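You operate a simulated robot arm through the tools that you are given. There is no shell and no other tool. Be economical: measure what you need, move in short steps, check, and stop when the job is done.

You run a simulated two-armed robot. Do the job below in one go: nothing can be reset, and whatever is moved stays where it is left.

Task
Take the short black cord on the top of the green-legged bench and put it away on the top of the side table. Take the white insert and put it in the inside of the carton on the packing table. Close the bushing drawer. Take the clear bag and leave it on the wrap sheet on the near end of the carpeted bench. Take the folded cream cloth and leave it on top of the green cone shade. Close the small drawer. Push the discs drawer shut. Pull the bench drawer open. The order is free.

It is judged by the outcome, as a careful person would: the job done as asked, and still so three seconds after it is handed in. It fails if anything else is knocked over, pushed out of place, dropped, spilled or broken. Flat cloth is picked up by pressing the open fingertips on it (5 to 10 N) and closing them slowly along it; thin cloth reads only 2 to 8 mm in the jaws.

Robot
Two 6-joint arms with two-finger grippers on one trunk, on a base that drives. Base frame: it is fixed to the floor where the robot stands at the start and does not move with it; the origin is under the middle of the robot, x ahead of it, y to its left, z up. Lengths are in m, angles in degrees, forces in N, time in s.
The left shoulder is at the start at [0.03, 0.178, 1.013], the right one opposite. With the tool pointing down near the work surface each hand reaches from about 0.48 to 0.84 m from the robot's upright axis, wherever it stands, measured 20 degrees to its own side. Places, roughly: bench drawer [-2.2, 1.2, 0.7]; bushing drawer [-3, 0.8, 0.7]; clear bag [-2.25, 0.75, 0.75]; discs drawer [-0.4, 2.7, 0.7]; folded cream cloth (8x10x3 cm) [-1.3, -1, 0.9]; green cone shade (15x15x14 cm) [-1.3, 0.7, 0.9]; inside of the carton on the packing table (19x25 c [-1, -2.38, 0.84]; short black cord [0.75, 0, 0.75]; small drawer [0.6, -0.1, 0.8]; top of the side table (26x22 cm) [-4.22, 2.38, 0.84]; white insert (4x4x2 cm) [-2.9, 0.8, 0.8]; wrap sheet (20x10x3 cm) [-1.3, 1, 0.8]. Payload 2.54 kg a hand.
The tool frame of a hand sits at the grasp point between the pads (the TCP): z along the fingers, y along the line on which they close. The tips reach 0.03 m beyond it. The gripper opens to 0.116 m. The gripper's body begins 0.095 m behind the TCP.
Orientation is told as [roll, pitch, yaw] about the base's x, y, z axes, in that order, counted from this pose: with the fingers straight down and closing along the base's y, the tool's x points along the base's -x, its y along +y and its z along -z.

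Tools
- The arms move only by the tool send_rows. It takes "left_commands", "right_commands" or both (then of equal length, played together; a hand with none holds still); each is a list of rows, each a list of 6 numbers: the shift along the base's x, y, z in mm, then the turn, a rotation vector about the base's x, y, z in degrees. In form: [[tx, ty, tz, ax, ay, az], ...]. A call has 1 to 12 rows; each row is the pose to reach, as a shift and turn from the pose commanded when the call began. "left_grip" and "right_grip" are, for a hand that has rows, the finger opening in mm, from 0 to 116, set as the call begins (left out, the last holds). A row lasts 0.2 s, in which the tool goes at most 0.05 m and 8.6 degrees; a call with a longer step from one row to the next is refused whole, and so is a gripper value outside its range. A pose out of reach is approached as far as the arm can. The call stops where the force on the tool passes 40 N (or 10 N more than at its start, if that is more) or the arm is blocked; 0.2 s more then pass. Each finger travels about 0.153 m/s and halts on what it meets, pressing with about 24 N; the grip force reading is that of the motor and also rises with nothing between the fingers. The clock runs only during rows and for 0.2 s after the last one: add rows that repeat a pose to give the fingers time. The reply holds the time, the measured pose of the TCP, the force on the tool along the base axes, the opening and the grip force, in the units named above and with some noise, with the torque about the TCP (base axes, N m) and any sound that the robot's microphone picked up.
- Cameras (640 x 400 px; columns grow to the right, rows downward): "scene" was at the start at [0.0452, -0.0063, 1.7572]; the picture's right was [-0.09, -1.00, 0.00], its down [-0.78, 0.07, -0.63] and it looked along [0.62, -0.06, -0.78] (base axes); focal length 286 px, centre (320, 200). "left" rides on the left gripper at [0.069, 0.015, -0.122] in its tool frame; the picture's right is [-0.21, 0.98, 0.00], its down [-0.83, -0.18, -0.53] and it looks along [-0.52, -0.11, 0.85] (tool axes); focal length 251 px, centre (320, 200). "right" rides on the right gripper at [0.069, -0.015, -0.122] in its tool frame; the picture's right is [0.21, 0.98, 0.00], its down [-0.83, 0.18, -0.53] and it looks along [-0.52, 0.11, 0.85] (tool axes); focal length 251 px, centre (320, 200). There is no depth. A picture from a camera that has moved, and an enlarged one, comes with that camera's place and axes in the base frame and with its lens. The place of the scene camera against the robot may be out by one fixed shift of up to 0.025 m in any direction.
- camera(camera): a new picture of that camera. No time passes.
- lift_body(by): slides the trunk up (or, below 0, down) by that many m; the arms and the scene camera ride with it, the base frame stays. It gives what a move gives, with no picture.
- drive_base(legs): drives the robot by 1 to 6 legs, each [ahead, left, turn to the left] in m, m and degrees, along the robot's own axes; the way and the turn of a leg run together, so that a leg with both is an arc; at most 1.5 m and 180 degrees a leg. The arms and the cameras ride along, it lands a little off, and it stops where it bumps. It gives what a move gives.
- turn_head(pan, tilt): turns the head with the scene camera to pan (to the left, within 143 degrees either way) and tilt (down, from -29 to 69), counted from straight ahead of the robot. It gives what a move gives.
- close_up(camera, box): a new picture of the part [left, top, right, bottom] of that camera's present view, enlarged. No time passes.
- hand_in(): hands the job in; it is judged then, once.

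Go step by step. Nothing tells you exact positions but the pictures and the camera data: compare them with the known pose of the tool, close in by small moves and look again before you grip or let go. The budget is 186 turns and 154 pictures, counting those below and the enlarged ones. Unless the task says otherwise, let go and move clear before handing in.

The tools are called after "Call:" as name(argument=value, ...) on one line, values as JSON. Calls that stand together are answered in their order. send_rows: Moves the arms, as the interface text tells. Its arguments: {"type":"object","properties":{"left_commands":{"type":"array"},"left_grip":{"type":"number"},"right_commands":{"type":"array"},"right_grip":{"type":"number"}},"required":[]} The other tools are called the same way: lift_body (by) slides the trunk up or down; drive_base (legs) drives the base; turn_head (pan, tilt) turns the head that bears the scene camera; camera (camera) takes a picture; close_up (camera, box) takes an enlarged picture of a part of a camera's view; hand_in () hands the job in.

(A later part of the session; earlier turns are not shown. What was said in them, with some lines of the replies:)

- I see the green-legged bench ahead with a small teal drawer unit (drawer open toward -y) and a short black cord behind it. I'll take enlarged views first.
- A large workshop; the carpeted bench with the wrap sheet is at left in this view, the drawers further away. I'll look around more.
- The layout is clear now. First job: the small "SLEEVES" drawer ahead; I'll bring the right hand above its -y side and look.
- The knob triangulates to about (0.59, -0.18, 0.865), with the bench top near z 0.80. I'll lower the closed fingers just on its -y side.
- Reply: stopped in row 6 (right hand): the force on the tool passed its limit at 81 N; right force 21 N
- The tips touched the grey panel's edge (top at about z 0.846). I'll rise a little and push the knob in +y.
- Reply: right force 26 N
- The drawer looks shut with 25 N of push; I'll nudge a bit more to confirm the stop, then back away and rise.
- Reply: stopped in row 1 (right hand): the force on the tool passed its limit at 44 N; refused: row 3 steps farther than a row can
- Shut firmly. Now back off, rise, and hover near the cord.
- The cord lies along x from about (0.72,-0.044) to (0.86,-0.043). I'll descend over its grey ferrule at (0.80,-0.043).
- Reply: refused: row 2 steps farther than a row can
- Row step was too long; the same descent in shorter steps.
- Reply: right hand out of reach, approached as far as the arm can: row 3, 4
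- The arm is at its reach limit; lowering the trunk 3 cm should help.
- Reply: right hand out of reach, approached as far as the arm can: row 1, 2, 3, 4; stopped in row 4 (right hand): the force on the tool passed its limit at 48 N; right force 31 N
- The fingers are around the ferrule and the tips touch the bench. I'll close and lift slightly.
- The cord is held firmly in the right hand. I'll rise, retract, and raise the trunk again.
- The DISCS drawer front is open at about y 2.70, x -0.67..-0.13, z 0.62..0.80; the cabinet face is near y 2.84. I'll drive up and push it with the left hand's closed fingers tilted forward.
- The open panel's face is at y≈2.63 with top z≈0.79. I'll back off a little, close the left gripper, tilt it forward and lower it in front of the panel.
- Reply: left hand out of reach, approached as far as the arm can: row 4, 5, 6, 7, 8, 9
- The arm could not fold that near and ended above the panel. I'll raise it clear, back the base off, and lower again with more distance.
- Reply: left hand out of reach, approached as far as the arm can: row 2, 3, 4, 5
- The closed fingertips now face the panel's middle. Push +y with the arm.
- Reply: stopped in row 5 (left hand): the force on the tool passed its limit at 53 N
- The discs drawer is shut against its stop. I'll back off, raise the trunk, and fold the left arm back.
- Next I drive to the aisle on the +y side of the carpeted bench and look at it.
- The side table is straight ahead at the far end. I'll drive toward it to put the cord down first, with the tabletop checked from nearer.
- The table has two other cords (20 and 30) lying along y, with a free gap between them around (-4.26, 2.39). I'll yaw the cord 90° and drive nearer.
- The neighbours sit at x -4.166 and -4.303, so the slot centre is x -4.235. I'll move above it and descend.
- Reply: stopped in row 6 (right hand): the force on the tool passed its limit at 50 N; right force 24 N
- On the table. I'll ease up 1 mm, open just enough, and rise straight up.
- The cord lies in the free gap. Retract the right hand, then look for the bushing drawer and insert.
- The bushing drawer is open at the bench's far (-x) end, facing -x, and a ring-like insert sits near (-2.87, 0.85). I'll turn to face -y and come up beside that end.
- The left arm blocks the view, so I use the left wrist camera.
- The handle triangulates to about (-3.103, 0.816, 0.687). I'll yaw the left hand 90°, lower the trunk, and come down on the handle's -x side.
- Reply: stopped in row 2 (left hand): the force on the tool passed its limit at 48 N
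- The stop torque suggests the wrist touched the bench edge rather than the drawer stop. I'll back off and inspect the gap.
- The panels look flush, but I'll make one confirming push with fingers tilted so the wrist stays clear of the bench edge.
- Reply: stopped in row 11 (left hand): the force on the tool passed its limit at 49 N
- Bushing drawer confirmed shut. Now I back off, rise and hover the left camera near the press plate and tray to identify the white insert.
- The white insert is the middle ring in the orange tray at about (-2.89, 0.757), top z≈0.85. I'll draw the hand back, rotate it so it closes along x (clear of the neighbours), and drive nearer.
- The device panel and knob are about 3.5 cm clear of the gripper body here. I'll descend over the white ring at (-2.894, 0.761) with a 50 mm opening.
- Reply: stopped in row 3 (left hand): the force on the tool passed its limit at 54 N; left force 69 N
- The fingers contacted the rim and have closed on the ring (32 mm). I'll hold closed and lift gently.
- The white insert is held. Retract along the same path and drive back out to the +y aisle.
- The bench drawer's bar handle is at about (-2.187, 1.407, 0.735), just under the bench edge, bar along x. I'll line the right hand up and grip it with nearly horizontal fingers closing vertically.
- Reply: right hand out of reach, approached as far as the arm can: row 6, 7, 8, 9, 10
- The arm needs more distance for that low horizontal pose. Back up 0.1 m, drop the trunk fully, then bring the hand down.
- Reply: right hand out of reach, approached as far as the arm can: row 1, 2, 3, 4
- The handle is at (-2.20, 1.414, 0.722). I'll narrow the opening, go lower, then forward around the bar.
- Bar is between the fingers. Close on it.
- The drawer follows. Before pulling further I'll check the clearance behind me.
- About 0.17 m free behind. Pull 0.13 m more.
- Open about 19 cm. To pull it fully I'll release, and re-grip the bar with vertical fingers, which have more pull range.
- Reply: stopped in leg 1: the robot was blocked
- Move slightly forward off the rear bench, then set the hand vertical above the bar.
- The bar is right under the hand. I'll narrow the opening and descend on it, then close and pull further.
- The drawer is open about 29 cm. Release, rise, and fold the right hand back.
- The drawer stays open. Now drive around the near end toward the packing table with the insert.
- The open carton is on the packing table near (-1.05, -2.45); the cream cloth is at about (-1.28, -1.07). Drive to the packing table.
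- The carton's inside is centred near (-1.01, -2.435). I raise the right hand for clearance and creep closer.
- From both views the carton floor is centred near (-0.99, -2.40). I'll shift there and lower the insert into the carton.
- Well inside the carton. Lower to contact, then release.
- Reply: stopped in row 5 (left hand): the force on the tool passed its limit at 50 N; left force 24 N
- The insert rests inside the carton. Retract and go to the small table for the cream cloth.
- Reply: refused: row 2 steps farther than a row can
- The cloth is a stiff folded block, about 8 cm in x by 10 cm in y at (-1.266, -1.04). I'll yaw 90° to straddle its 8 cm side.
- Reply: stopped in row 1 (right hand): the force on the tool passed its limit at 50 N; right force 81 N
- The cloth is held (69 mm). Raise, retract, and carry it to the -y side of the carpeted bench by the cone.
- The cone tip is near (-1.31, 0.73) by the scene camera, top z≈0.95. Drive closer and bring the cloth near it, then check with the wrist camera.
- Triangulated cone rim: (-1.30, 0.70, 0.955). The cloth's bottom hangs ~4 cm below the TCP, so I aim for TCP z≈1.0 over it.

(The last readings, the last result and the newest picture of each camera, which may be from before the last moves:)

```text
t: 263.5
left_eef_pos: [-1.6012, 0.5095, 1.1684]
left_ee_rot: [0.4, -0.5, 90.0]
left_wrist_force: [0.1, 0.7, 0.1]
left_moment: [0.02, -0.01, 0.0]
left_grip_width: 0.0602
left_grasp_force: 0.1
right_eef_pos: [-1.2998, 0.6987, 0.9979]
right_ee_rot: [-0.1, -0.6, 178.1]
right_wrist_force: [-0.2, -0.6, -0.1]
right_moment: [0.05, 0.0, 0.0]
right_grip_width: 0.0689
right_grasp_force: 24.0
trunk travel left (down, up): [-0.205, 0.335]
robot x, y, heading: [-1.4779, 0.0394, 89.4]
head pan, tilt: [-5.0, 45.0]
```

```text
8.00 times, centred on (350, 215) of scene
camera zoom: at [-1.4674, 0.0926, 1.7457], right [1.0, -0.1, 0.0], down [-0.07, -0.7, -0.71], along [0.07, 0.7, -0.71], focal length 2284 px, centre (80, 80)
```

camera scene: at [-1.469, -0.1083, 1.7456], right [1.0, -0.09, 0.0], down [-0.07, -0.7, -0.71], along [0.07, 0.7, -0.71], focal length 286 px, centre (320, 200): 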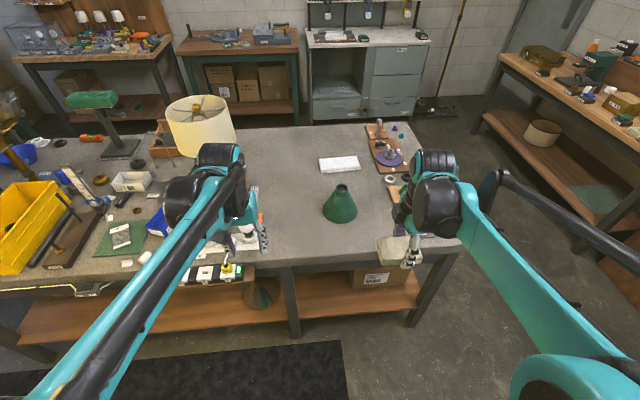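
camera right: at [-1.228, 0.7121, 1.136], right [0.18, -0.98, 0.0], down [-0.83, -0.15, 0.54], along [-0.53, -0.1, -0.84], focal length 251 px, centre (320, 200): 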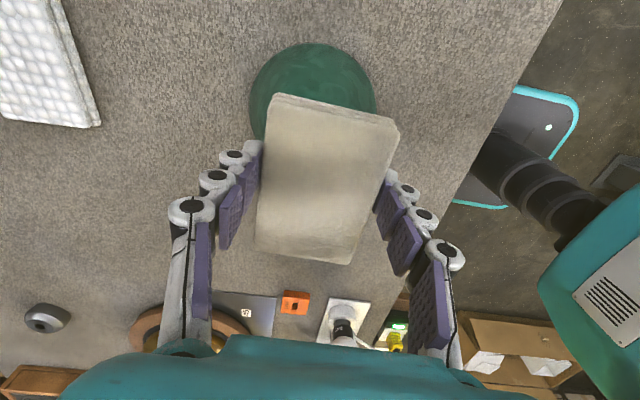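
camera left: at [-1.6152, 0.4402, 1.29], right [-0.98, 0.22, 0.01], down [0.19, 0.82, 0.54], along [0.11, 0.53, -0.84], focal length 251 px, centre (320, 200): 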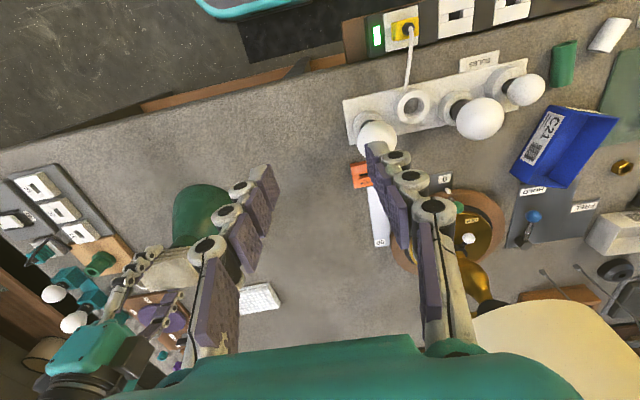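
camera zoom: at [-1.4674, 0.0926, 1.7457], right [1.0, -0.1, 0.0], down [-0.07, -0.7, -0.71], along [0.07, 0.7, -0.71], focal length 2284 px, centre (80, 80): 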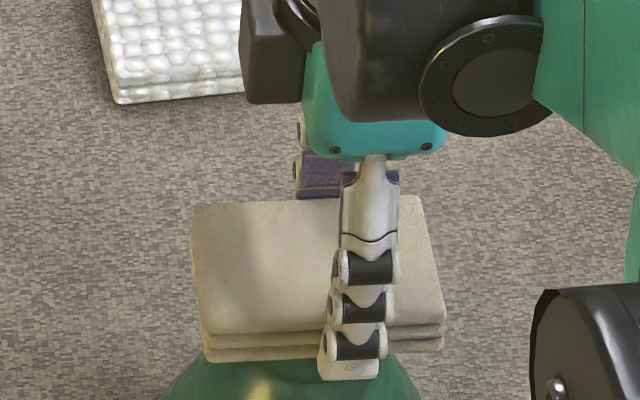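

Call:
send_rows(right_commands=[[0, 0, -3, 0, 0, 0], [0, 0, -6, 0, 0, 0]])

Call:
send_rows(right_commands=[[0, 0, -2, 0, 0, 0], [0, 0, -4, 0, 0, 0]])

Call:
send_rows(right_commands=[[0, 0, -2, 0, 0, 0], [0, 0, -3, 0, 0, 0]])

```text
t: 264.1
left_eef_pos: [-1.6007, 0.5079, 1.1689]
left_ee_rot: [0.4, -0.5, 89.9]
left_wrist_force: [-0.3, -0.1, 0.2]
left_moment: [0.0, 0.02, -0.01]
left_grip_width: 0.0605
left_grasp_force: 0.0
right_eef_pos: [-1.2984, 0.7, 0.9917]
right_ee_rot: [-0.1, -0.6, 178.0]
right_wrist_force: [0.0, -0.2, -0.5]
right_moment: [-0.04, 0.02, 0.0]
right_grip_width: 0.0688
right_grasp_force: 23.7
trunk travel left (down, up): [-0.205, 0.335]
robot x, y, heading: [-1.4695, 0.0396, 89.5]
head pan, tilt: [-5.0, 45.0]
```

```text
t: 264.7
left_eef_pos: [-1.5997, 0.5088, 1.169]
left_ee_rot: [0.4, -0.5, 89.9]
left_wrist_force: [-0.2, 0.0, 0.2]
left_moment: [0.0, 0.01, -0.02]
left_grip_width: 0.0599
left_grasp_force: 0.1
right_eef_pos: [-1.2994, 0.7, 0.9878]
right_ee_rot: [-0.1, -0.6, 178.1]
right_wrist_force: [0.4, 0.6, -0.3]
right_moment: [-0.04, -0.02, 0.0]
right_grip_width: 0.0685
right_grasp_force: 23.7
trunk travel left (down, up): [-0.205, 0.335]
robot x, y, heading: [-1.4769, 0.0404, 89.6]
head pan, tilt: [-5.0, 45.0]
```

```text
t: 265.3
left_eef_pos: [-1.6014, 0.5062, 1.1691]
left_ee_rot: [0.4, -0.6, 90.0]
left_wrist_force: [0.3, 0.4, 0.4]
left_moment: [0.03, 0.03, -0.01]
left_grip_width: 0.0603
left_grasp_force: 0.2
right_eef_pos: [-1.2997, 0.697, 0.9863]
right_ee_rot: [-0.3, -0.6, 178.1]
right_wrist_force: [0.6, 7.4, 27.0]
right_moment: [0.25, 0.18, -0.05]
right_grip_width: 0.0694
right_grasp_force: 23.9
trunk travel left (down, up): [-0.205, 0.335]
robot x, y, heading: [-1.4754, 0.041, 89.3]
head pan, tilt: [-5.0, 45.0]
```

Contact with the rim. Ease up 1 mm, open, and look before rising.

Call:
send_rows(right_commands=[[0, 0, 1, 0, 0, 0], [0, 0, 1, 0, 0, 0], [0, 0, 1, 0, 0, 0]], right_grip=88)

Call:
close_up(camera="scene", box=[290, 170, 410, 260])

Call:
camera(camera="right")

```text
t: 266.1
left_eef_pos: [-1.6008, 0.5078, 1.1688]
left_ee_rot: [0.4, -0.5, 90.0]
left_wrist_force: [0.7, -0.1, 0.1]
left_moment: [0.01, 0.01, -0.02]
left_grip_width: 0.0602
left_grasp_force: 0.1
right_eef_pos: [-1.2992, 0.6991, 0.9854]
right_ee_rot: [-0.2, -0.6, 178.1]
right_wrist_force: [-0.2, -0.5, -0.1]
right_moment: [-0.02, -0.04, 0.01]
right_grip_width: 0.0881
right_grasp_force: 0.1
trunk travel left (down, up): [-0.205, 0.335]
robot x, y, heading: [-1.4758, 0.0424, 89.3]
head pan, tilt: [-5.0, 45.0]
```

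```text
4.44 times, centred on (350, 215) of scene
camera zoom: at [-1.4674, 0.0926, 1.7457], right [1.0, -0.1, 0.0], down [-0.07, -0.7, -0.71], along [0.07, 0.7, -0.71], focal length 1269 px, centre (187, 133)
```

zoom: 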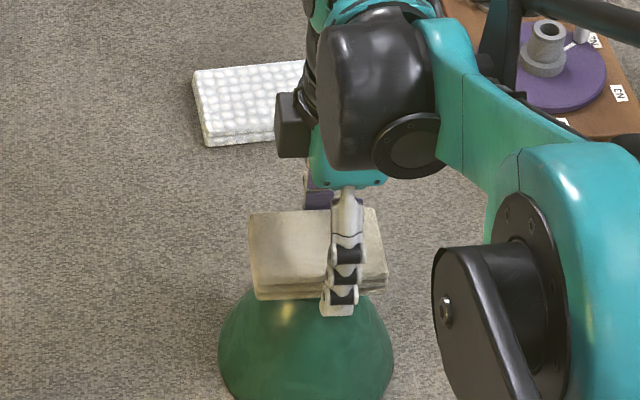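

```text
44 pictures are left
camera right: at [-1.2291, 0.7126, 1.1076], right [0.18, -0.98, 0.0], down [-0.83, -0.15, 0.54], along [-0.53, -0.09, -0.84], focal length 251 px, centre (320, 200)
```

right: 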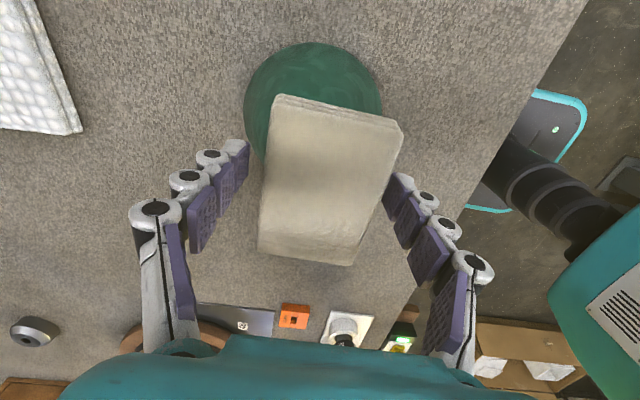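

Call:
send_rows(right_commands=[[0, 0, 0, 0, 0, 0], [0, 0, 0, 0, 0, 0], [0, 0, 20, 0, 0, 0], [0, 0, 60, 0, 0, 0], [0, -10, 105, 0, 0, 0], [10, -50, 130, 0, 0, 0], [20, -95, 140, 0, 0, 0], [30, -140, 145, 0, 0, 0], [40, -185, 150, 0, 0, 0]], right_grip=108)

Call:
close_up(camera="scene", box=[280, 160, 420, 270])

```text
t: 268.1
left_eef_pos: [-1.6007, 0.506, 1.1693]
left_ee_rot: [0.4, -0.5, 90.0]
left_wrist_force: [-0.8, 0.2, -0.6]
left_moment: [0.09, -0.01, 0.0]
left_grip_width: 0.0602
left_grasp_force: 0.2
right_eef_pos: [-1.26, 0.5123, 1.1365]
right_ee_rot: [-0.1, -0.7, 178.1]
right_wrist_force: [0.8, -0.4, 0.8]
right_moment: [0.06, 0.01, 0.02]
right_grip_width: 0.1079
right_grasp_force: 0.2
trunk travel left (down, up): [-0.205, 0.335]
robot x, y, heading: [-1.4754, 0.0454, 89.5]
head pan, tilt: [-5.0, 45.0]
```

```text
3.64 times, centred on (350, 215) of scene
camera zoom: at [-1.4673, 0.09, 1.7458], right [1.0, -0.1, 0.0], down [-0.07, -0.7, -0.71], along [0.07, 0.7, -0.71], focal length 1038 px, centre (211, 146)
```

zoom: 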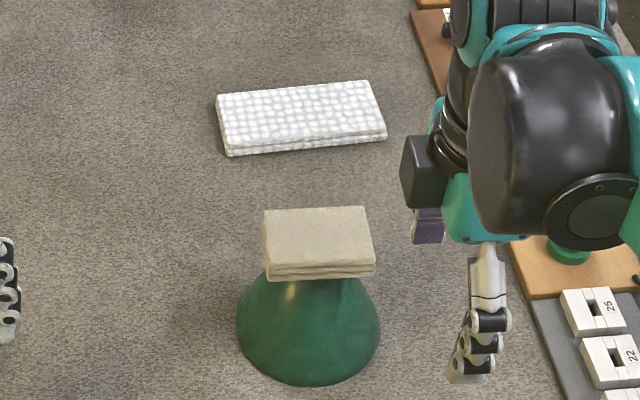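

The cloth sits on the cone. Now look at the bag and the hanging lamp to the left.

Call:
turn_head(pan=50, tilt=35)

Call:
camera(camera="scene")

```text
t: 269.4
left_eef_pos: [-1.6005, 0.5076, 1.1698]
left_ee_rot: [0.3, -0.4, 90.0]
left_wrist_force: [-0.2, 1.0, 0.0]
left_moment: [-0.01, 0.01, 0.06]
left_grip_width: 0.0598
left_grasp_force: 0.0
right_eef_pos: [-1.26, 0.5153, 1.1357]
right_ee_rot: [-0.1, -0.6, 178.2]
right_wrist_force: [0.4, 0.2, 0.8]
right_moment: [0.0, 0.02, 0.0]
right_grip_width: 0.1081
right_grasp_force: 0.1
trunk travel left (down, up): [-0.205, 0.335]
robot x, y, heading: [-1.4713, 0.0391, 89.4]
head pan, tilt: [50.0, 35.0]
```

```text
42 pictures are left
camera scene: at [-1.542, 0.0689, 1.7605], right [0.65, 0.76, 0.0], down [0.44, -0.37, -0.82], along [-0.62, 0.53, -0.57], focal length 286 px, centre (320, 200)
```

scene: 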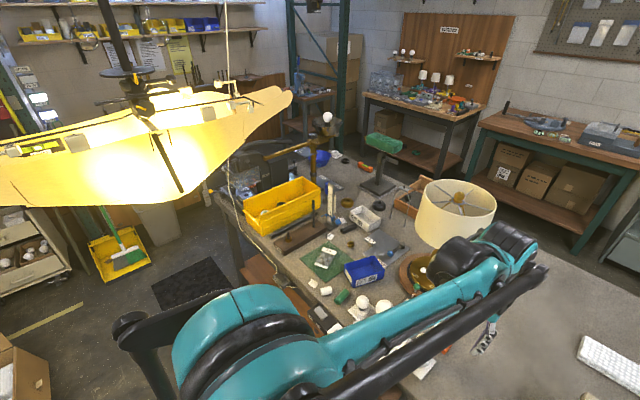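

The bag is near (-2.23, 0.66); the hanging shade's +x edge is near x -2.23 at z≈1.4, so I'll stay at x≈-1.8, lower the trunk, and reach with the left arm.

Call:
drive_base(legs=[[0, 0.32, 0], [0, 0, 16]])

Call:
lift_body(by=-0.1)

Call:
camera(camera="left")

```text
t: 272.4
left_eef_pos: [-2.0459, 0.4582, 1.1691]
left_ee_rot: [0.4, -0.4, 105.9]
left_wrist_force: [0.0, 0.4, -0.4]
left_moment: [0.0, -0.01, -0.03]
left_grip_width: 0.0599
left_grasp_force: 0.1
right_eef_pos: [-1.72, 0.5579, 1.1363]
right_ee_rot: [-0.1, -0.6, -166.0]
right_wrist_force: [-0.3, 0.4, 0.0]
right_moment: [0.02, 0.01, -0.01]
right_grip_width: 0.1079
right_grasp_force: 0.1
trunk travel left (down, up): [-0.205, 0.335]
robot x, y, heading: [-1.7966, 0.0456, 105.2]
head pan, tilt: [50.0, 35.0]
```

```text
t: 273.8
left_eef_pos: [-2.0446, 0.4579, 1.069]
left_ee_rot: [0.4, -0.5, 105.9]
left_wrist_force: [0.8, -0.8, 0.2]
left_moment: [0.01, 0.01, -0.01]
left_grip_width: 0.0598
left_grasp_force: 0.1
right_eef_pos: [-1.7197, 0.5577, 1.0366]
right_ee_rot: [-0.2, -0.5, -166.0]
right_wrist_force: [-0.1, -0.1, 0.8]
right_moment: [0.0, 0.03, -0.01]
right_grip_width: 0.1077
right_grasp_force: 0.1
trunk travel left (down, up): [-0.105, 0.435]
robot x, y, heading: [-1.7976, 0.0455, 105.3]
head pan, tilt: [50.0, 35.0]
```

```text
41 pictures are left
camera left: at [-2.0405, 0.3885, 1.1904], right [-1.0, -0.06, 0.01], down [-0.05, 0.84, 0.54], along [-0.04, 0.54, -0.84], focal length 251 px, centre (320, 200)
```

left: 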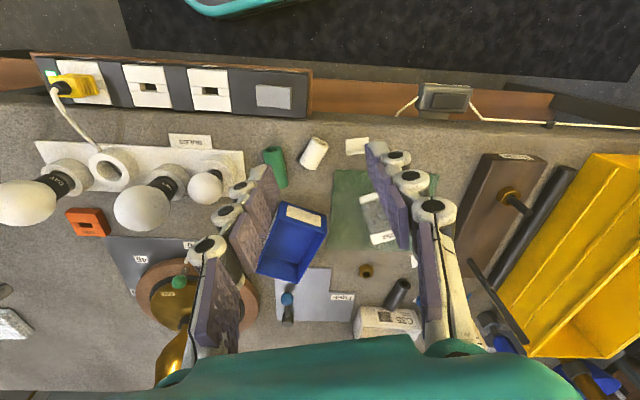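

Call:
send_rows(left_commands=[[-40, 15, 0, 0, 0, 0], [-75, 35, -10, 0, 0, 0], [-100, 60, -20, 0, 0, 0], [-110, 90, -30, 0, 0, 0]], left_grip=90)

Call:
camera(camera="left")

Call:
close_up(camera="left", box=[240, 60, 400, 190])

```text
t: 274.8
left_eef_pos: [-2.1555, 0.5496, 1.0368]
left_ee_rot: [0.3, -0.4, 105.9]
left_wrist_force: [-0.5, 0.1, 0.3]
left_moment: [-0.06, -0.04, 0.0]
left_grip_width: 0.0899
left_grasp_force: 0.1
right_eef_pos: [-1.7202, 0.5583, 1.036]
right_ee_rot: [0.0, -0.6, -166.0]
right_wrist_force: [0.5, 0.1, -0.6]
right_moment: [-0.03, 0.01, 0.03]
right_grip_width: 0.108
right_grasp_force: 0.1
trunk travel left (down, up): [-0.105, 0.435]
robot x, y, heading: [-1.7964, 0.0413, 105.3]
head pan, tilt: [50.0, 35.0]
```

```text
40 pictures are left
camera left: at [-2.1506, 0.4807, 1.1589], right [-1.0, -0.06, 0.01], down [-0.05, 0.84, 0.54], along [-0.04, 0.54, -0.84], focal length 251 px, centre (320, 200)
```

left: 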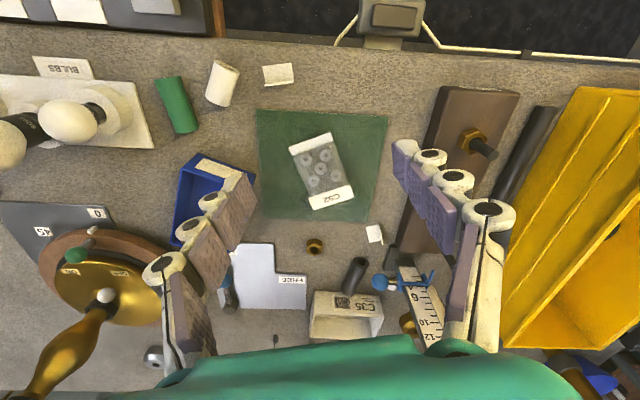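

```text
3.08 times, centred on (320, 125) of left
camera zoom: at [-2.1506, 0.4807, 1.1589], right [-1.0, -0.06, 0.01], down [-0.05, 0.84, 0.54], along [-0.04, 0.54, -0.84], focal length 774 px, centre (320, 431)
```

zoom: 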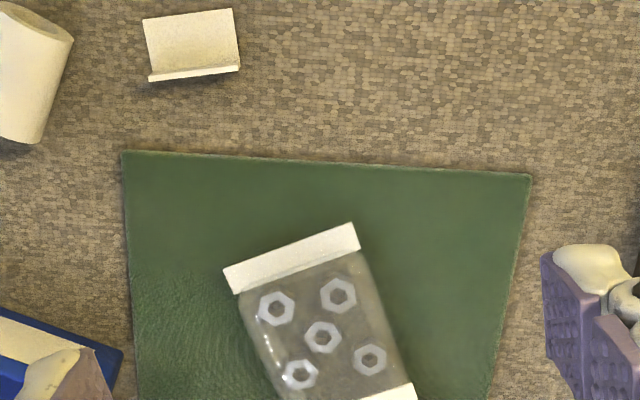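

The bag (labelled C32, nuts inside) is centred at (-2.165, 0.642), long axis at ~112°. I'll align the closing axis across it and descend.

Call:
send_rows(left_commands=[[-4, 40, -10, 0, 0, 4], [-9, 80, -30, 0, 0, 6.5], [-9, 92, -70, 0, 0, 6.5], [-9, 92, -115, 0, 0, 6.5], [-9, 92, -150, 0, 0, 6.5]], left_grip=82)

Call:
camera(camera="left")

```text
t: 276.0
left_eef_pos: [-2.1627, 0.6416, 0.8886]
left_ee_rot: [0.4, -0.5, 112.4]
left_wrist_force: [0.5, 0.1, 0.4]
left_moment: [-0.01, 0.0, -0.04]
left_grip_width: 0.082
left_grasp_force: 0.1
right_eef_pos: [-1.7207, 0.5581, 1.0355]
right_ee_rot: [-0.1, -0.6, -165.9]
right_wrist_force: [-0.1, 0.0, -0.7]
right_moment: [-0.01, -0.02, -0.02]
right_grip_width: 0.108
right_grasp_force: 0.1
trunk travel left (down, up): [-0.105, 0.435]
robot x, y, heading: [-1.7985, 0.0416, 105.0]
head pan, tilt: [50.0, 35.0]
```

```text
38 pictures are left
camera left: at [-2.15, 0.5724, 1.01], right [-0.98, -0.17, 0.01], down [-0.14, 0.83, 0.54], along [-0.1, 0.53, -0.84], focal length 251 px, centre (320, 200)
```

left: 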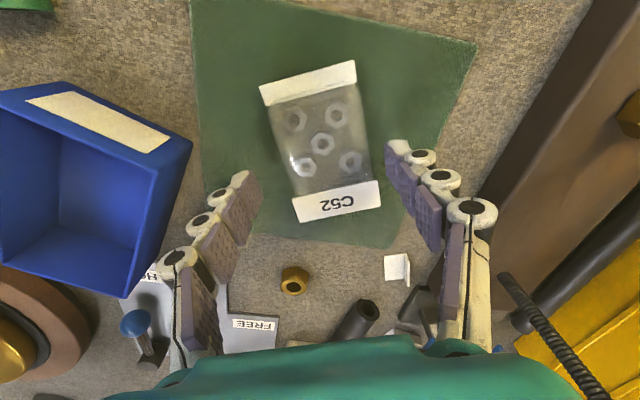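

Call:
send_rows(left_commands=[[-4, -1, -12, 0, 0, 0], [-4, -1, -22, 0, 0, 0], [-4, -1, -29, 0, 0, 0], [-4, -1, -34, 0, 0, 0]])

Call:
camera(camera="left")

```text
t: 277.0
left_eef_pos: [-2.1681, 0.6394, 0.8587]
left_ee_rot: [0.5, -0.6, 112.4]
left_wrist_force: [-3.3, 7.7, 47.1]
left_moment: [-0.05, -0.35, 0.2]
left_grip_width: 0.0851
left_grasp_force: 21.7
right_eef_pos: [-1.7187, 0.5574, 1.0362]
right_ee_rot: [-0.3, -0.6, -166.0]
right_wrist_force: [-0.3, 0.8, -0.1]
right_moment: [-0.08, -0.05, -0.01]
right_grip_width: 0.1081
right_grasp_force: 0.1
trunk travel left (down, up): [-0.105, 0.435]
robot x, y, heading: [-1.7973, 0.0425, 105.4]
head pan, tilt: [50.0, 35.0]
```

```text
37 pictures are left
camera left: at [-2.1544, 0.5705, 0.9797], right [-0.98, -0.17, 0.01], down [-0.14, 0.83, 0.54], along [-0.1, 0.53, -0.84], focal length 251 px, centre (320, 200)
```

left: 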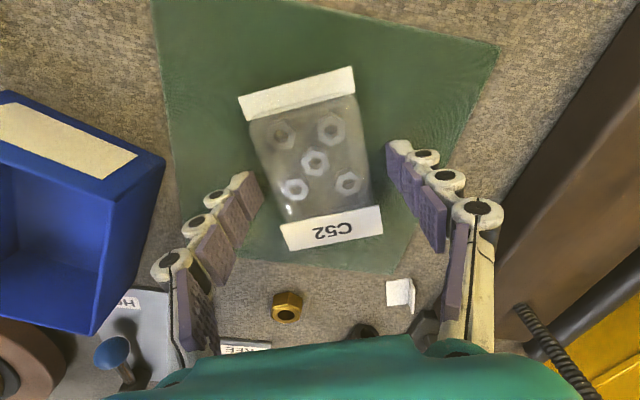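

Tips touch the mat. Rise 2 mm and close on the bag.

Call:
send_rows(left_commands=[[0, 0, 3, 0, 0, 0], [0, 0, 3, 0, 0, 0], [0, 0, 3, 0, 0, 0], [0, 0, 3, 0, 0, 0]], left_grip=20)

Call:
camera(camera="left")

```text
t: 277.3
left_eef_pos: [-2.1604, 0.6407, 0.8656]
left_ee_rot: [-0.1, -1.0, 112.1]
left_wrist_force: [10.9, -0.6, 41.4]
left_moment: [-0.36, 0.42, 0.23]
left_grip_width: 0.0586
left_grasp_force: 45.2
right_eef_pos: [-1.7161, 0.5563, 1.0387]
right_ee_rot: [-0.3, -0.6, -166.2]
right_wrist_force: [-0.4, 0.5, 0.2]
right_moment: [-0.03, 0.03, 0.01]
right_grip_width: 0.1081
right_grasp_force: 0.1
trunk travel left (down, up): [-0.105, 0.435]
robot x, y, heading: [-1.7967, 0.0425, 105.3]
head pan, tilt: [50.0, 35.0]
stopped in row 1 (left hand): the force on the tool passed its limit at 78 N (the readings are from after the stop); the commanded pose is now the measured one
```

```text
36 pictures are left
camera left: at [-2.1487, 0.571, 0.985], right [-0.99, -0.17, 0.0], down [-0.14, 0.83, 0.55], along [-0.09, 0.54, -0.84], focal length 251 px, centre (320, 200)
```

left: 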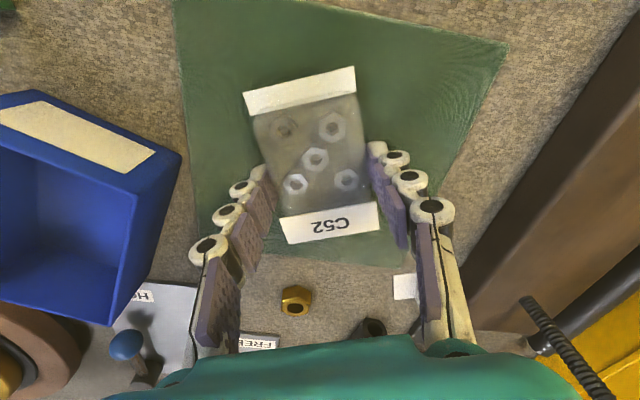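

Call:
send_rows(left_commands=[[0, 0, 2, 0, 0, 0], [0, 0, 4, 0, 0, 0], [0, 0, 15, 0, 0, 0], [0, 0, 40, 0, 0, 0], [0, 0, 80, 0, 0, 0]], left_grip=20)

Call:
camera(camera="left")

```text
t: 278.5
left_eef_pos: [-2.1656, 0.642, 0.9392]
left_ee_rot: [0.0, -0.8, 112.2]
left_wrist_force: [-0.5, 1.1, -1.2]
left_moment: [0.02, 0.0, 0.02]
left_grip_width: 0.0592
left_grasp_force: 23.6
right_eef_pos: [-1.719, 0.5573, 1.0363]
right_ee_rot: [-0.2, -0.6, -166.1]
right_wrist_force: [-0.5, 0.5, -0.2]
right_moment: [0.02, 0.05, -0.02]
right_grip_width: 0.1079
right_grasp_force: 0.1
trunk travel left (down, up): [-0.105, 0.435]
robot x, y, heading: [-1.7966, 0.047, 105.4]
head pan, tilt: [50.0, 35.0]
```

```text
35 pictures are left
camera left: at [-2.1542, 0.5727, 1.0598], right [-0.99, -0.17, 0.0], down [-0.14, 0.83, 0.54], along [-0.09, 0.54, -0.84], focal length 251 px, centre (320, 200)
```

left: 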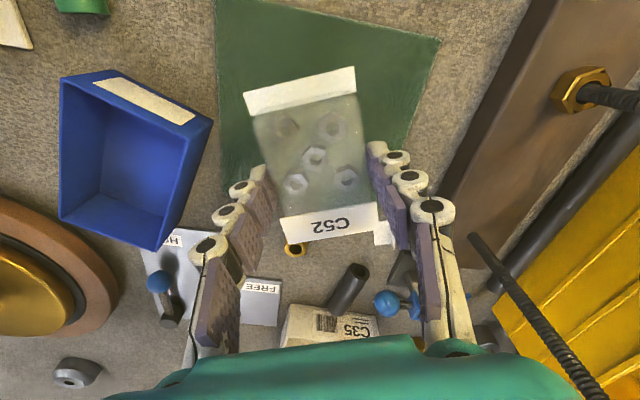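

The bag is held. Retract, raise the trunk, and go round to the +x end of the bench next to the wrap sheet.

Call:
send_rows(left_commands=[[0, 0, 45, 0, 0, 0], [0, -10, 90, 0, 0, 0], [10, -40, 115, 0, 0, 0], [35, -80, 125, 0, 0, 0], [65, -115, 130, 0, 0, 0], [95, -150, 130, 0, 0, 0], [120, -180, 130, 0, 0, 0]])

Call:
drive_base(legs=[[-0.12, 0, 0], [0, 0, -15.5]])

Call:
lift_body(by=0.1)

Call:
drive_base(legs=[[0, -1.35, 0], [1.25, 0, 0], [0, 0, 90]])

Call:
turn_head(pan=5, tilt=45)

Call:
camera(camera="scene")

```text
t: 280.1
left_eef_pos: [-2.0431, 0.4617, 1.0694]
left_ee_rot: [0.0, -0.8, 112.2]
left_wrist_force: [-0.2, 0.0, -1.6]
left_moment: [0.03, 0.0, -0.01]
left_grip_width: 0.0589
left_grasp_force: 23.9
right_eef_pos: [-1.7187, 0.5566, 1.0356]
right_ee_rot: [-0.2, -0.6, -166.1]
right_wrist_force: [0.7, -0.1, 0.3]
right_moment: [0.02, -0.02, 0.0]
right_grip_width: 0.108
right_grasp_force: 0.0
trunk travel left (down, up): [-0.105, 0.435]
robot x, y, heading: [-1.7953, 0.045, 105.2]
head pan, tilt: [50.0, 35.0]
```

```text
t: 282.3
left_eef_pos: [-1.8887, 0.3972, 1.0694]
left_ee_rot: [0.0, -0.7, 96.2]
left_wrist_force: [1.0, -0.4, -0.4]
left_moment: [0.02, 0.01, 0.01]
left_grip_width: 0.0592
left_grasp_force: 23.7
right_eef_pos: [-1.5475, 0.4007, 1.0362]
right_ee_rot: [0.0, -0.5, 178.0]
right_wrist_force: [0.0, 0.8, -0.6]
right_moment: [-0.02, 0.0, 0.01]
right_grip_width: 0.1079
right_grasp_force: 0.0
trunk travel left (down, up): [-0.105, 0.435]
robot x, y, heading: [-1.762, -0.0716, 89.1]
head pan, tilt: [50.0, 35.0]
```

```text
t: 283.6
left_eef_pos: [-1.8882, 0.3968, 1.1679]
left_ee_rot: [0.0, -0.7, 96.3]
left_wrist_force: [0.7, 0.5, -1.3]
left_moment: [0.0, 0.0, -0.03]
left_grip_width: 0.0592
left_grasp_force: 24.2
right_eef_pos: [-1.5492, 0.4003, 1.1364]
right_ee_rot: [-0.1, -0.6, 178.0]
right_wrist_force: [0.3, 0.2, 0.0]
right_moment: [0.0, 0.01, 0.02]
right_grip_width: 0.108
right_grasp_force: 0.0
trunk travel left (down, up): [-0.205, 0.335]
robot x, y, heading: [-1.7634, -0.0738, 89.4]
head pan, tilt: [50.0, 35.0]
```

```text
t: 300.3
left_eef_pos: [-0.8658, 1.0234, 1.1678]
left_ee_rot: [0.1, -0.7, -170.6]
left_wrist_force: [0.3, 0.4, -0.8]
left_moment: [0.0, 0.04, 0.01]
left_grip_width: 0.0589
left_grasp_force: 23.8
right_eef_pos: [-0.8879, 1.3624, 1.1361]
right_ee_rot: [-0.1, -0.6, -88.8]
right_wrist_force: [-0.5, 0.2, 1.1]
right_moment: [-0.01, -0.01, 0.01]
right_grip_width: 0.108
right_grasp_force: 0.1
trunk travel left (down, up): [-0.205, 0.335]
robot x, y, heading: [-0.401, 1.1718, -177.5]
head pan, tilt: [50.0, 35.0]
```

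```text
t: 301.4
left_eef_pos: [-0.866, 1.0234, 1.1693]
left_ee_rot: [-0.1, -0.6, -170.6]
left_wrist_force: [0.1, -0.2, -1.6]
left_moment: [0.01, 0.0, 0.02]
left_grip_width: 0.0591
left_grasp_force: 24.0
right_eef_pos: [-0.887, 1.3631, 1.1357]
right_ee_rot: [-0.1, -0.5, -88.8]
right_wrist_force: [-0.4, 0.9, 0.9]
right_moment: [0.01, -0.01, -0.01]
right_grip_width: 0.1077
right_grasp_force: 0.1
trunk travel left (down, up): [-0.205, 0.335]
robot x, y, heading: [-0.4025, 1.172, -177.2]
head pan, tilt: [5.0, 45.0]
```

```text
34 pictures are left
camera scene: at [-0.4556, 1.1649, 1.7457], right [-0.13, 0.99, 0.0], down [0.7, 0.09, -0.71], along [-0.7, -0.09, -0.71], focal length 286 px, centre (320, 200)
```

scene: 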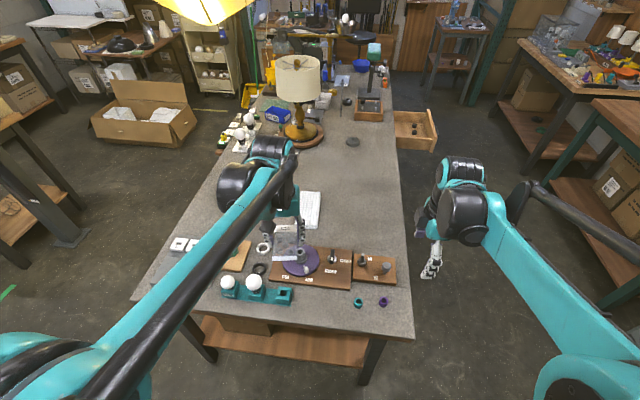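

The wrap sheet is at about (-1.27, 1.005). Move up 0.1 m and check with the left wrist camera.

Call:
drive_base(legs=[[0.1, 0, -2.5]])

Call:
send_rows(left_commands=[[-40, 0, 0, 0, 0, 0], [-80, 0, 0, 0, 0, 0], [-120, 0, 0, 0, 0, 0], [-160, 0, -10, 0, 0, 0], [-200, 0, -20, 0, 0, 0]])

Call:
camera(camera="left")

```text
t: 302.5
left_eef_pos: [-0.9726, 1.0414, 1.1678]
left_ee_rot: [0.0, -0.6, -173.1]
left_wrist_force: [0.1, -1.0, -2.0]
left_moment: [0.0, -0.01, 0.01]
left_grip_width: 0.0591
left_grasp_force: 23.7
right_eef_pos: [-0.9808, 1.3808, 1.1349]
right_ee_rot: [-0.1, -0.7, -91.3]
right_wrist_force: [-0.9, -0.1, -0.2]
right_moment: [0.01, -0.03, 0.04]
right_grip_width: 0.108
right_grasp_force: 0.1
trunk travel left (down, up): [-0.205, 0.335]
robot x, y, heading: [-0.5039, 1.1701, -179.8]
head pan, tilt: [5.0, 45.0]
```

```text
t: 303.7
left_eef_pos: [-1.1734, 1.0434, 1.1456]
left_ee_rot: [0.1, -0.6, -173.1]
left_wrist_force: [-0.5, -0.3, -1.7]
left_moment: [-0.01, -0.06, 0.04]
left_grip_width: 0.0592
left_grasp_force: 24.5
right_eef_pos: [-0.9821, 1.3804, 1.1363]
right_ee_rot: [0.1, -0.6, -91.3]
right_wrist_force: [-0.2, -1.0, -0.1]
right_moment: [0.03, -0.02, 0.01]
right_grip_width: 0.1081
right_grasp_force: 0.1
trunk travel left (down, up): [-0.205, 0.335]
robot x, y, heading: [-0.5024, 1.1715, -179.8]
head pan, tilt: [5.0, 45.0]
```

```text
33 pictures are left
camera left: at [-1.1008, 1.0388, 1.2669], right [-0.09, -1.0, 0.0], down [-0.84, 0.08, 0.54], along [-0.54, 0.05, -0.84], focal length 251 px, centre (320, 200)
```

left: 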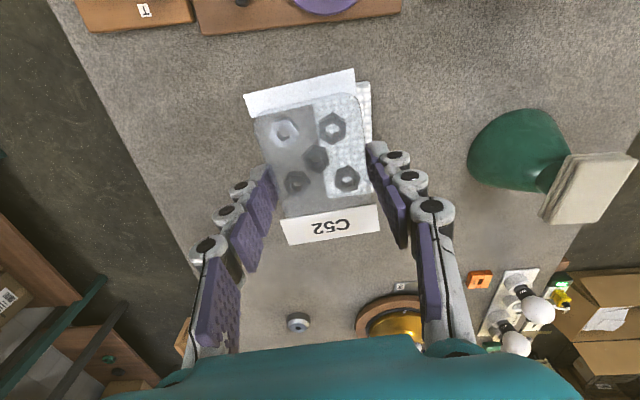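

Sheet spans x -1.165..-1.365, y 0.963..1.055. I'll move the bag over its centre (-1.265, 1.009) and lower.

Call:
send_rows(left_commands=[[-40, -12, 0, 0, 0, -3], [-80, -28, 0, 0, 0, -6], [-92, -35, -30, 0, 0, -7], [-92, -35, -75, 0, 0, -7], [-92, -35, -120, 0, 0, -7], [-92, -35, -160, 0, 0, -7], [-92, -35, -195, 0, 0, -7], [-92, -35, -225, 0, 0, -7]])

Call:
camera(camera="left")

Call:
close_up(camera="scene", box=[250, 150, 380, 270])

```text
t: 305.5
left_eef_pos: [-1.2633, 1.0056, 0.9234]
left_ee_rot: [0.0, -0.7, 179.9]
left_wrist_force: [0.5, -0.1, -1.1]
left_moment: [0.03, 0.01, -0.01]
left_grip_width: 0.0593
left_grasp_force: 23.6
right_eef_pos: [-0.9804, 1.3807, 1.136]
right_ee_rot: [-0.1, -0.6, -91.3]
right_wrist_force: [0.0, -0.2, -0.2]
right_moment: [0.0, 0.02, -0.04]
right_grip_width: 0.108
right_grasp_force: 0.0
trunk travel left (down, up): [-0.205, 0.335]
robot x, y, heading: [-0.508, 1.1731, -179.9]
head pan, tilt: [5.0, 45.0]
```

```text
32 pictures are left
camera left: at [-1.194, 0.9914, 1.0436], right [-0.22, -0.98, 0.0], down [-0.82, 0.18, 0.54], along [-0.53, 0.12, -0.84], focal length 251 px, centre (320, 200)
```

left: 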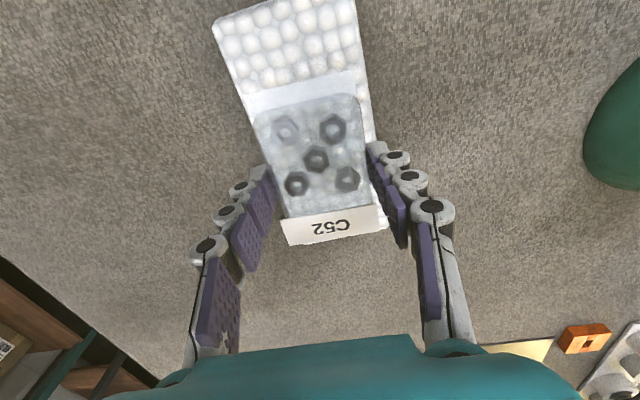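

```text
3.33 times, centred on (315, 210) of scene
camera zoom: at [-0.5564, 1.1647, 1.7456], right [-0.09, 1.0, 0.0], down [0.7, 0.06, -0.71], along [-0.7, -0.06, -0.71], focal length 952 px, centre (337, 167)
```

zoom: 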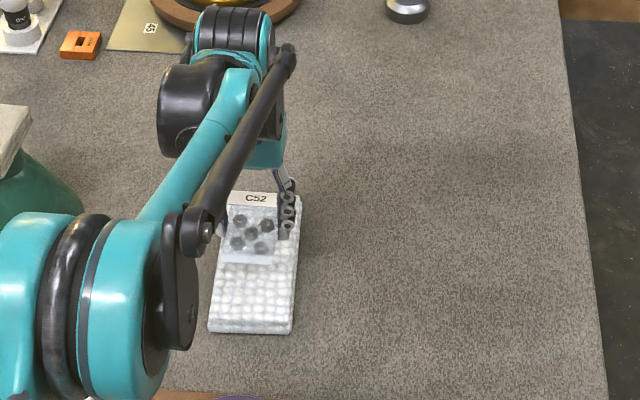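

The bag is centred over the sheet. Lower it carefully.

Call:
send_rows(left_commands=[[0, 3, -15, 0, 0, 0], [0, 3, -28, 0, 0, 0], [0, 3, -36, 0, 0, 0], [0, 3, -40, 0, 0, 0]])

Call:
send_rows(left_commands=[[0, 0, -3, 0, 0, 0], [0, 0, -6, 0, 0, 0]])

Call:
close_up(camera="left", box=[200, 20, 440, 270])

```text
t: 306.5
left_eef_pos: [-1.2635, 1.0102, 0.8843]
left_ee_rot: [-0.1, -0.7, 180.0]
left_wrist_force: [-0.5, -0.1, -0.7]
left_moment: [0.01, 0.02, 0.03]
left_grip_width: 0.059
left_grasp_force: 23.6
right_eef_pos: [-0.9798, 1.3803, 1.1364]
right_ee_rot: [-0.2, -0.5, -91.2]
right_wrist_force: [-1.1, -0.7, 0.0]
right_moment: [0.01, 0.03, 0.04]
right_grip_width: 0.108
right_grasp_force: 0.1
trunk travel left (down, up): [-0.205, 0.335]
robot x, y, heading: [-0.5071, 1.1736, -179.9]
head pan, tilt: [5.0, 45.0]
```

```text
t: 307.1
left_eef_pos: [-1.2629, 1.01, 0.8809]
left_ee_rot: [0.0, -0.9, 180.0]
left_wrist_force: [-8.5, -1.8, 29.4]
left_moment: [-0.1, 0.15, 0.01]
left_grip_width: 0.0593
left_grasp_force: 24.0
right_eef_pos: [-0.9772, 1.3809, 1.1379]
right_ee_rot: [-0.3, -0.6, -91.3]
right_wrist_force: [-0.2, -1.2, 0.2]
right_moment: [0.0, 0.01, -0.01]
right_grip_width: 0.1082
right_grasp_force: 0.2
trunk travel left (down, up): [-0.205, 0.335]
robot x, y, heading: [-0.5028, 1.1727, -179.9]
head pan, tilt: [5.0, 45.0]
```

```text
1.60 times, centred on (320, 145) of left
camera zoom: at [-1.1922, 0.9965, 1.0015], right [-0.22, -0.98, 0.0], down [-0.82, 0.18, 0.55], along [-0.53, 0.11, -0.84], focal length 402 px, centre (320, 288)
```

zoom: 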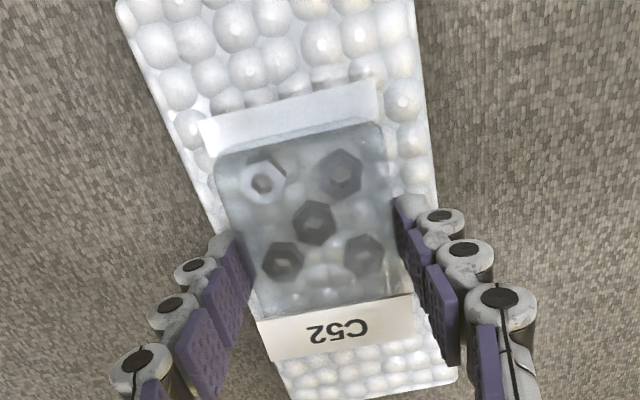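

Contact. Ease up, open, and rise.

Call:
send_rows(left_commands=[[0, 0, 2, 0, 0, 0], [0, 0, 2, 0, 0, 0], [0, 0, 2, 0, 0, 0], [0, 0, 25, 0, 0, 0], [0, 0, 65, 0, 0, 0], [10, 0, 110, 0, 0, 0], [20, 0, 155, 0, 0, 0], [40, 0, 195, 0, 0, 0]], left_grip=84)

Call:
camera(camera="left")

```text
t: 308.9
left_eef_pos: [-1.2255, 1.0112, 1.071]
left_ee_rot: [0.0, -0.8, 180.0]
left_wrist_force: [0.2, 0.0, 0.1]
left_moment: [-0.03, 0.05, 0.01]
left_grip_width: 0.0839
left_grasp_force: 0.1
right_eef_pos: [-0.9783, 1.3797, 1.1373]
right_ee_rot: [-0.2, -0.6, -91.2]
right_wrist_force: [0.8, 0.0, 1.0]
right_moment: [0.0, 0.01, 0.03]
right_grip_width: 0.108
right_grasp_force: 0.1
trunk travel left (down, up): [-0.205, 0.335]
robot x, y, heading: [-0.5026, 1.1712, -179.8]
head pan, tilt: [5.0, 45.0]
```

```text
29 pictures are left
camera left: at [-1.1556, 0.9975, 1.1923], right [-0.22, -0.98, 0.0], down [-0.82, 0.18, 0.55], along [-0.53, 0.12, -0.84], focal length 251 px, centre (320, 200)
```

left: 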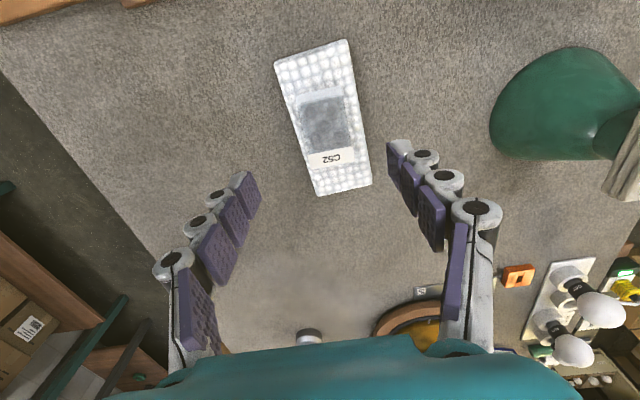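

The bag lies on the sheet. Retract, back off and take a final look.

Call:
send_rows(left_commands=[[40, 0, 40, 0, 0, 0], [85, 0, 70, 0, 0, 0], [130, 0, 90, 0, 0, 0], [175, 0, 100, 0, 0, 0], [220, 0, 100, 0, 0, 0], [265, 0, 100, 0, 0, 0]])

Call:
drive_base(legs=[[-0.12, 0, 0]])

Call:
camera(camera="scene")

Call:
close_up(camera="scene", box=[170, 60, 450, 250])

```text
refused: row 1 steps farther than a row can; nothing moved
```

```text
t: 310.2
left_eef_pos: [-1.1083, 1.0105, 1.0702]
left_ee_rot: [0.0, -0.8, -179.9]
left_wrist_force: [0.9, 0.6, 0.6]
left_moment: [0.0, -0.01, 0.05]
left_grip_width: 0.0842
left_grasp_force: 0.0
right_eef_pos: [-0.8598, 1.3781, 1.1369]
right_ee_rot: [-0.2, -0.7, -91.1]
right_wrist_force: [0.6, -0.2, 0.7]
right_moment: [-0.01, 0.04, -0.01]
right_grip_width: 0.108
right_grasp_force: 0.1
trunk travel left (down, up): [-0.205, 0.335]
robot x, y, heading: [-0.3856, 1.1743, -179.7]
head pan, tilt: [5.0, 45.0]
```

```text
28 pictures are left
camera scene: at [-0.4358, 1.165, 1.7457], right [-0.09, 1.0, 0.0], down [0.7, 0.06, -0.71], along [-0.7, -0.06, -0.71], focal length 286 px, centre (320, 200)
```

scene: 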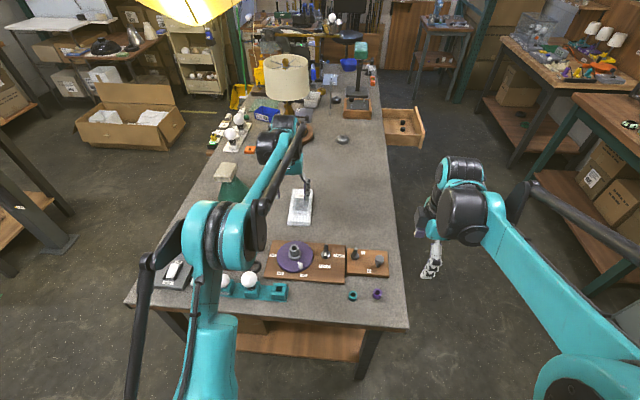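

```text
2.11 times, centred on (310, 155) of scene
camera zoom: at [-0.4358, 1.165, 1.7457], right [-0.09, 1.0, 0.0], down [0.7, 0.06, -0.71], along [-0.7, -0.06, -0.71], focal length 601 px, centre (341, 295)
```

zoom: 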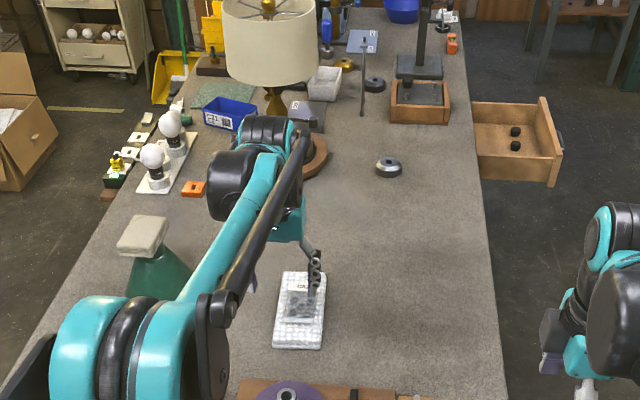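

Everything on the bench looks right. I'll fold the left arm back and re-check the discs drawer before handing in.

Call:
send_rows(left_commands=[[30, 0, 30, 0, 0, 0], [65, 0, 60, 0, 0, 0], [105, 0, 80, 0, 0, 0], [145, 0, 90, 0, 0, 0]])

Call:
turn_head(pan=-90, tilt=35)

Call:
camera(camera="scene")

Call:
turn_head(pan=142, tilt=30)

Call:
camera(camera="scene")

```text
t: 311.2
left_eef_pos: [-0.9602, 1.0113, 1.1608]
left_ee_rot: [0.0, -0.9, -180.0]
left_wrist_force: [0.3, -0.1, 0.1]
left_moment: [0.03, 0.03, -0.01]
left_grip_width: 0.0841
left_grasp_force: 0.0
right_eef_pos: [-0.8583, 1.3802, 1.1375]
right_ee_rot: [-0.2, -0.6, -91.1]
right_wrist_force: [0.1, -0.8, 0.9]
right_moment: [-0.02, 0.05, 0.0]
right_grip_width: 0.1082
right_grasp_force: 0.0
trunk travel left (down, up): [-0.205, 0.335]
robot x, y, heading: [-0.3868, 1.1715, -180.0]
head pan, tilt: [5.0, 45.0]
```

```text
t: 312.9
left_eef_pos: [-0.9636, 1.0122, 1.1591]
left_ee_rot: [0.0, -0.6, -179.9]
left_wrist_force: [-0.8, -0.1, -0.3]
left_moment: [-0.04, 0.0, -0.01]
left_grip_width: 0.0839
left_grasp_force: 0.0
right_eef_pos: [-0.8615, 1.3801, 1.1369]
right_ee_rot: [-0.1, -0.6, -91.1]
right_wrist_force: [0.1, 0.5, 1.3]
right_moment: [-0.02, -0.04, -0.02]
right_grip_width: 0.1081
right_grasp_force: 0.0
trunk travel left (down, up): [-0.205, 0.335]
robot x, y, heading: [-0.3853, 1.1708, -179.7]
head pan, tilt: [-90.0, 35.0]
```

```text
26 pictures are left
camera scene: at [-0.3567, 1.2604, 1.7605], right [1.0, 0.0, 0.0], down [0.0, -0.57, -0.82], along [0.0, 0.82, -0.57], focal length 286 px, centre (320, 200)
```

scene: 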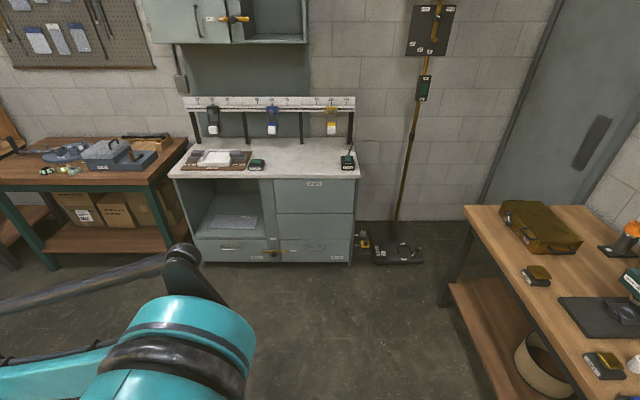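

```text
t: 316.2
left_eef_pos: [-0.9633, 1.0103, 1.1594]
left_ee_rot: [0.1, -0.7, -179.9]
left_wrist_force: [-0.6, 0.8, 0.7]
left_moment: [-0.02, 0.08, 0.0]
left_grip_width: 0.0842
left_grasp_force: 0.0
right_eef_pos: [-0.8624, 1.3795, 1.1356]
right_ee_rot: [-0.1, -0.5, -91.0]
right_wrist_force: [-0.1, 0.3, 0.1]
right_moment: [-0.02, -0.01, 0.04]
right_grip_width: 0.108
right_grasp_force: 0.0
trunk travel left (down, up): [-0.205, 0.335]
robot x, y, heading: [-0.3896, 1.1697, -179.5]
head pan, tilt: [142.0, 30.0]
```

```text
25 pictures are left
camera scene: at [-0.2849, 1.1169, 1.7683], right [-0.61, -0.79, 0.0], down [-0.39, 0.31, -0.87], along [0.68, -0.53, -0.5], focal length 286 px, centre (320, 200)
```

scene: 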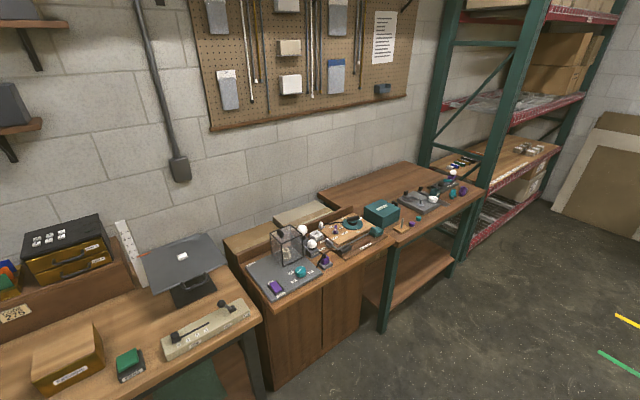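

The discs drawer and the small drawer are still shut, nothing looks disturbed, and both hands are clear. I'm handing in.

Call:
hand_in()

```text
The job is handed in.
```

All eight tasks are done and handed in:
- **Placed:** the black cord is on the side table, the white insert is in the carton, the clear bag is on the wrap sheet, and the cream cloth is on the cone shade.
- **Drawers:** the bushing, small and discs drawers are shut, and the bench drawer is open about 29 cm.
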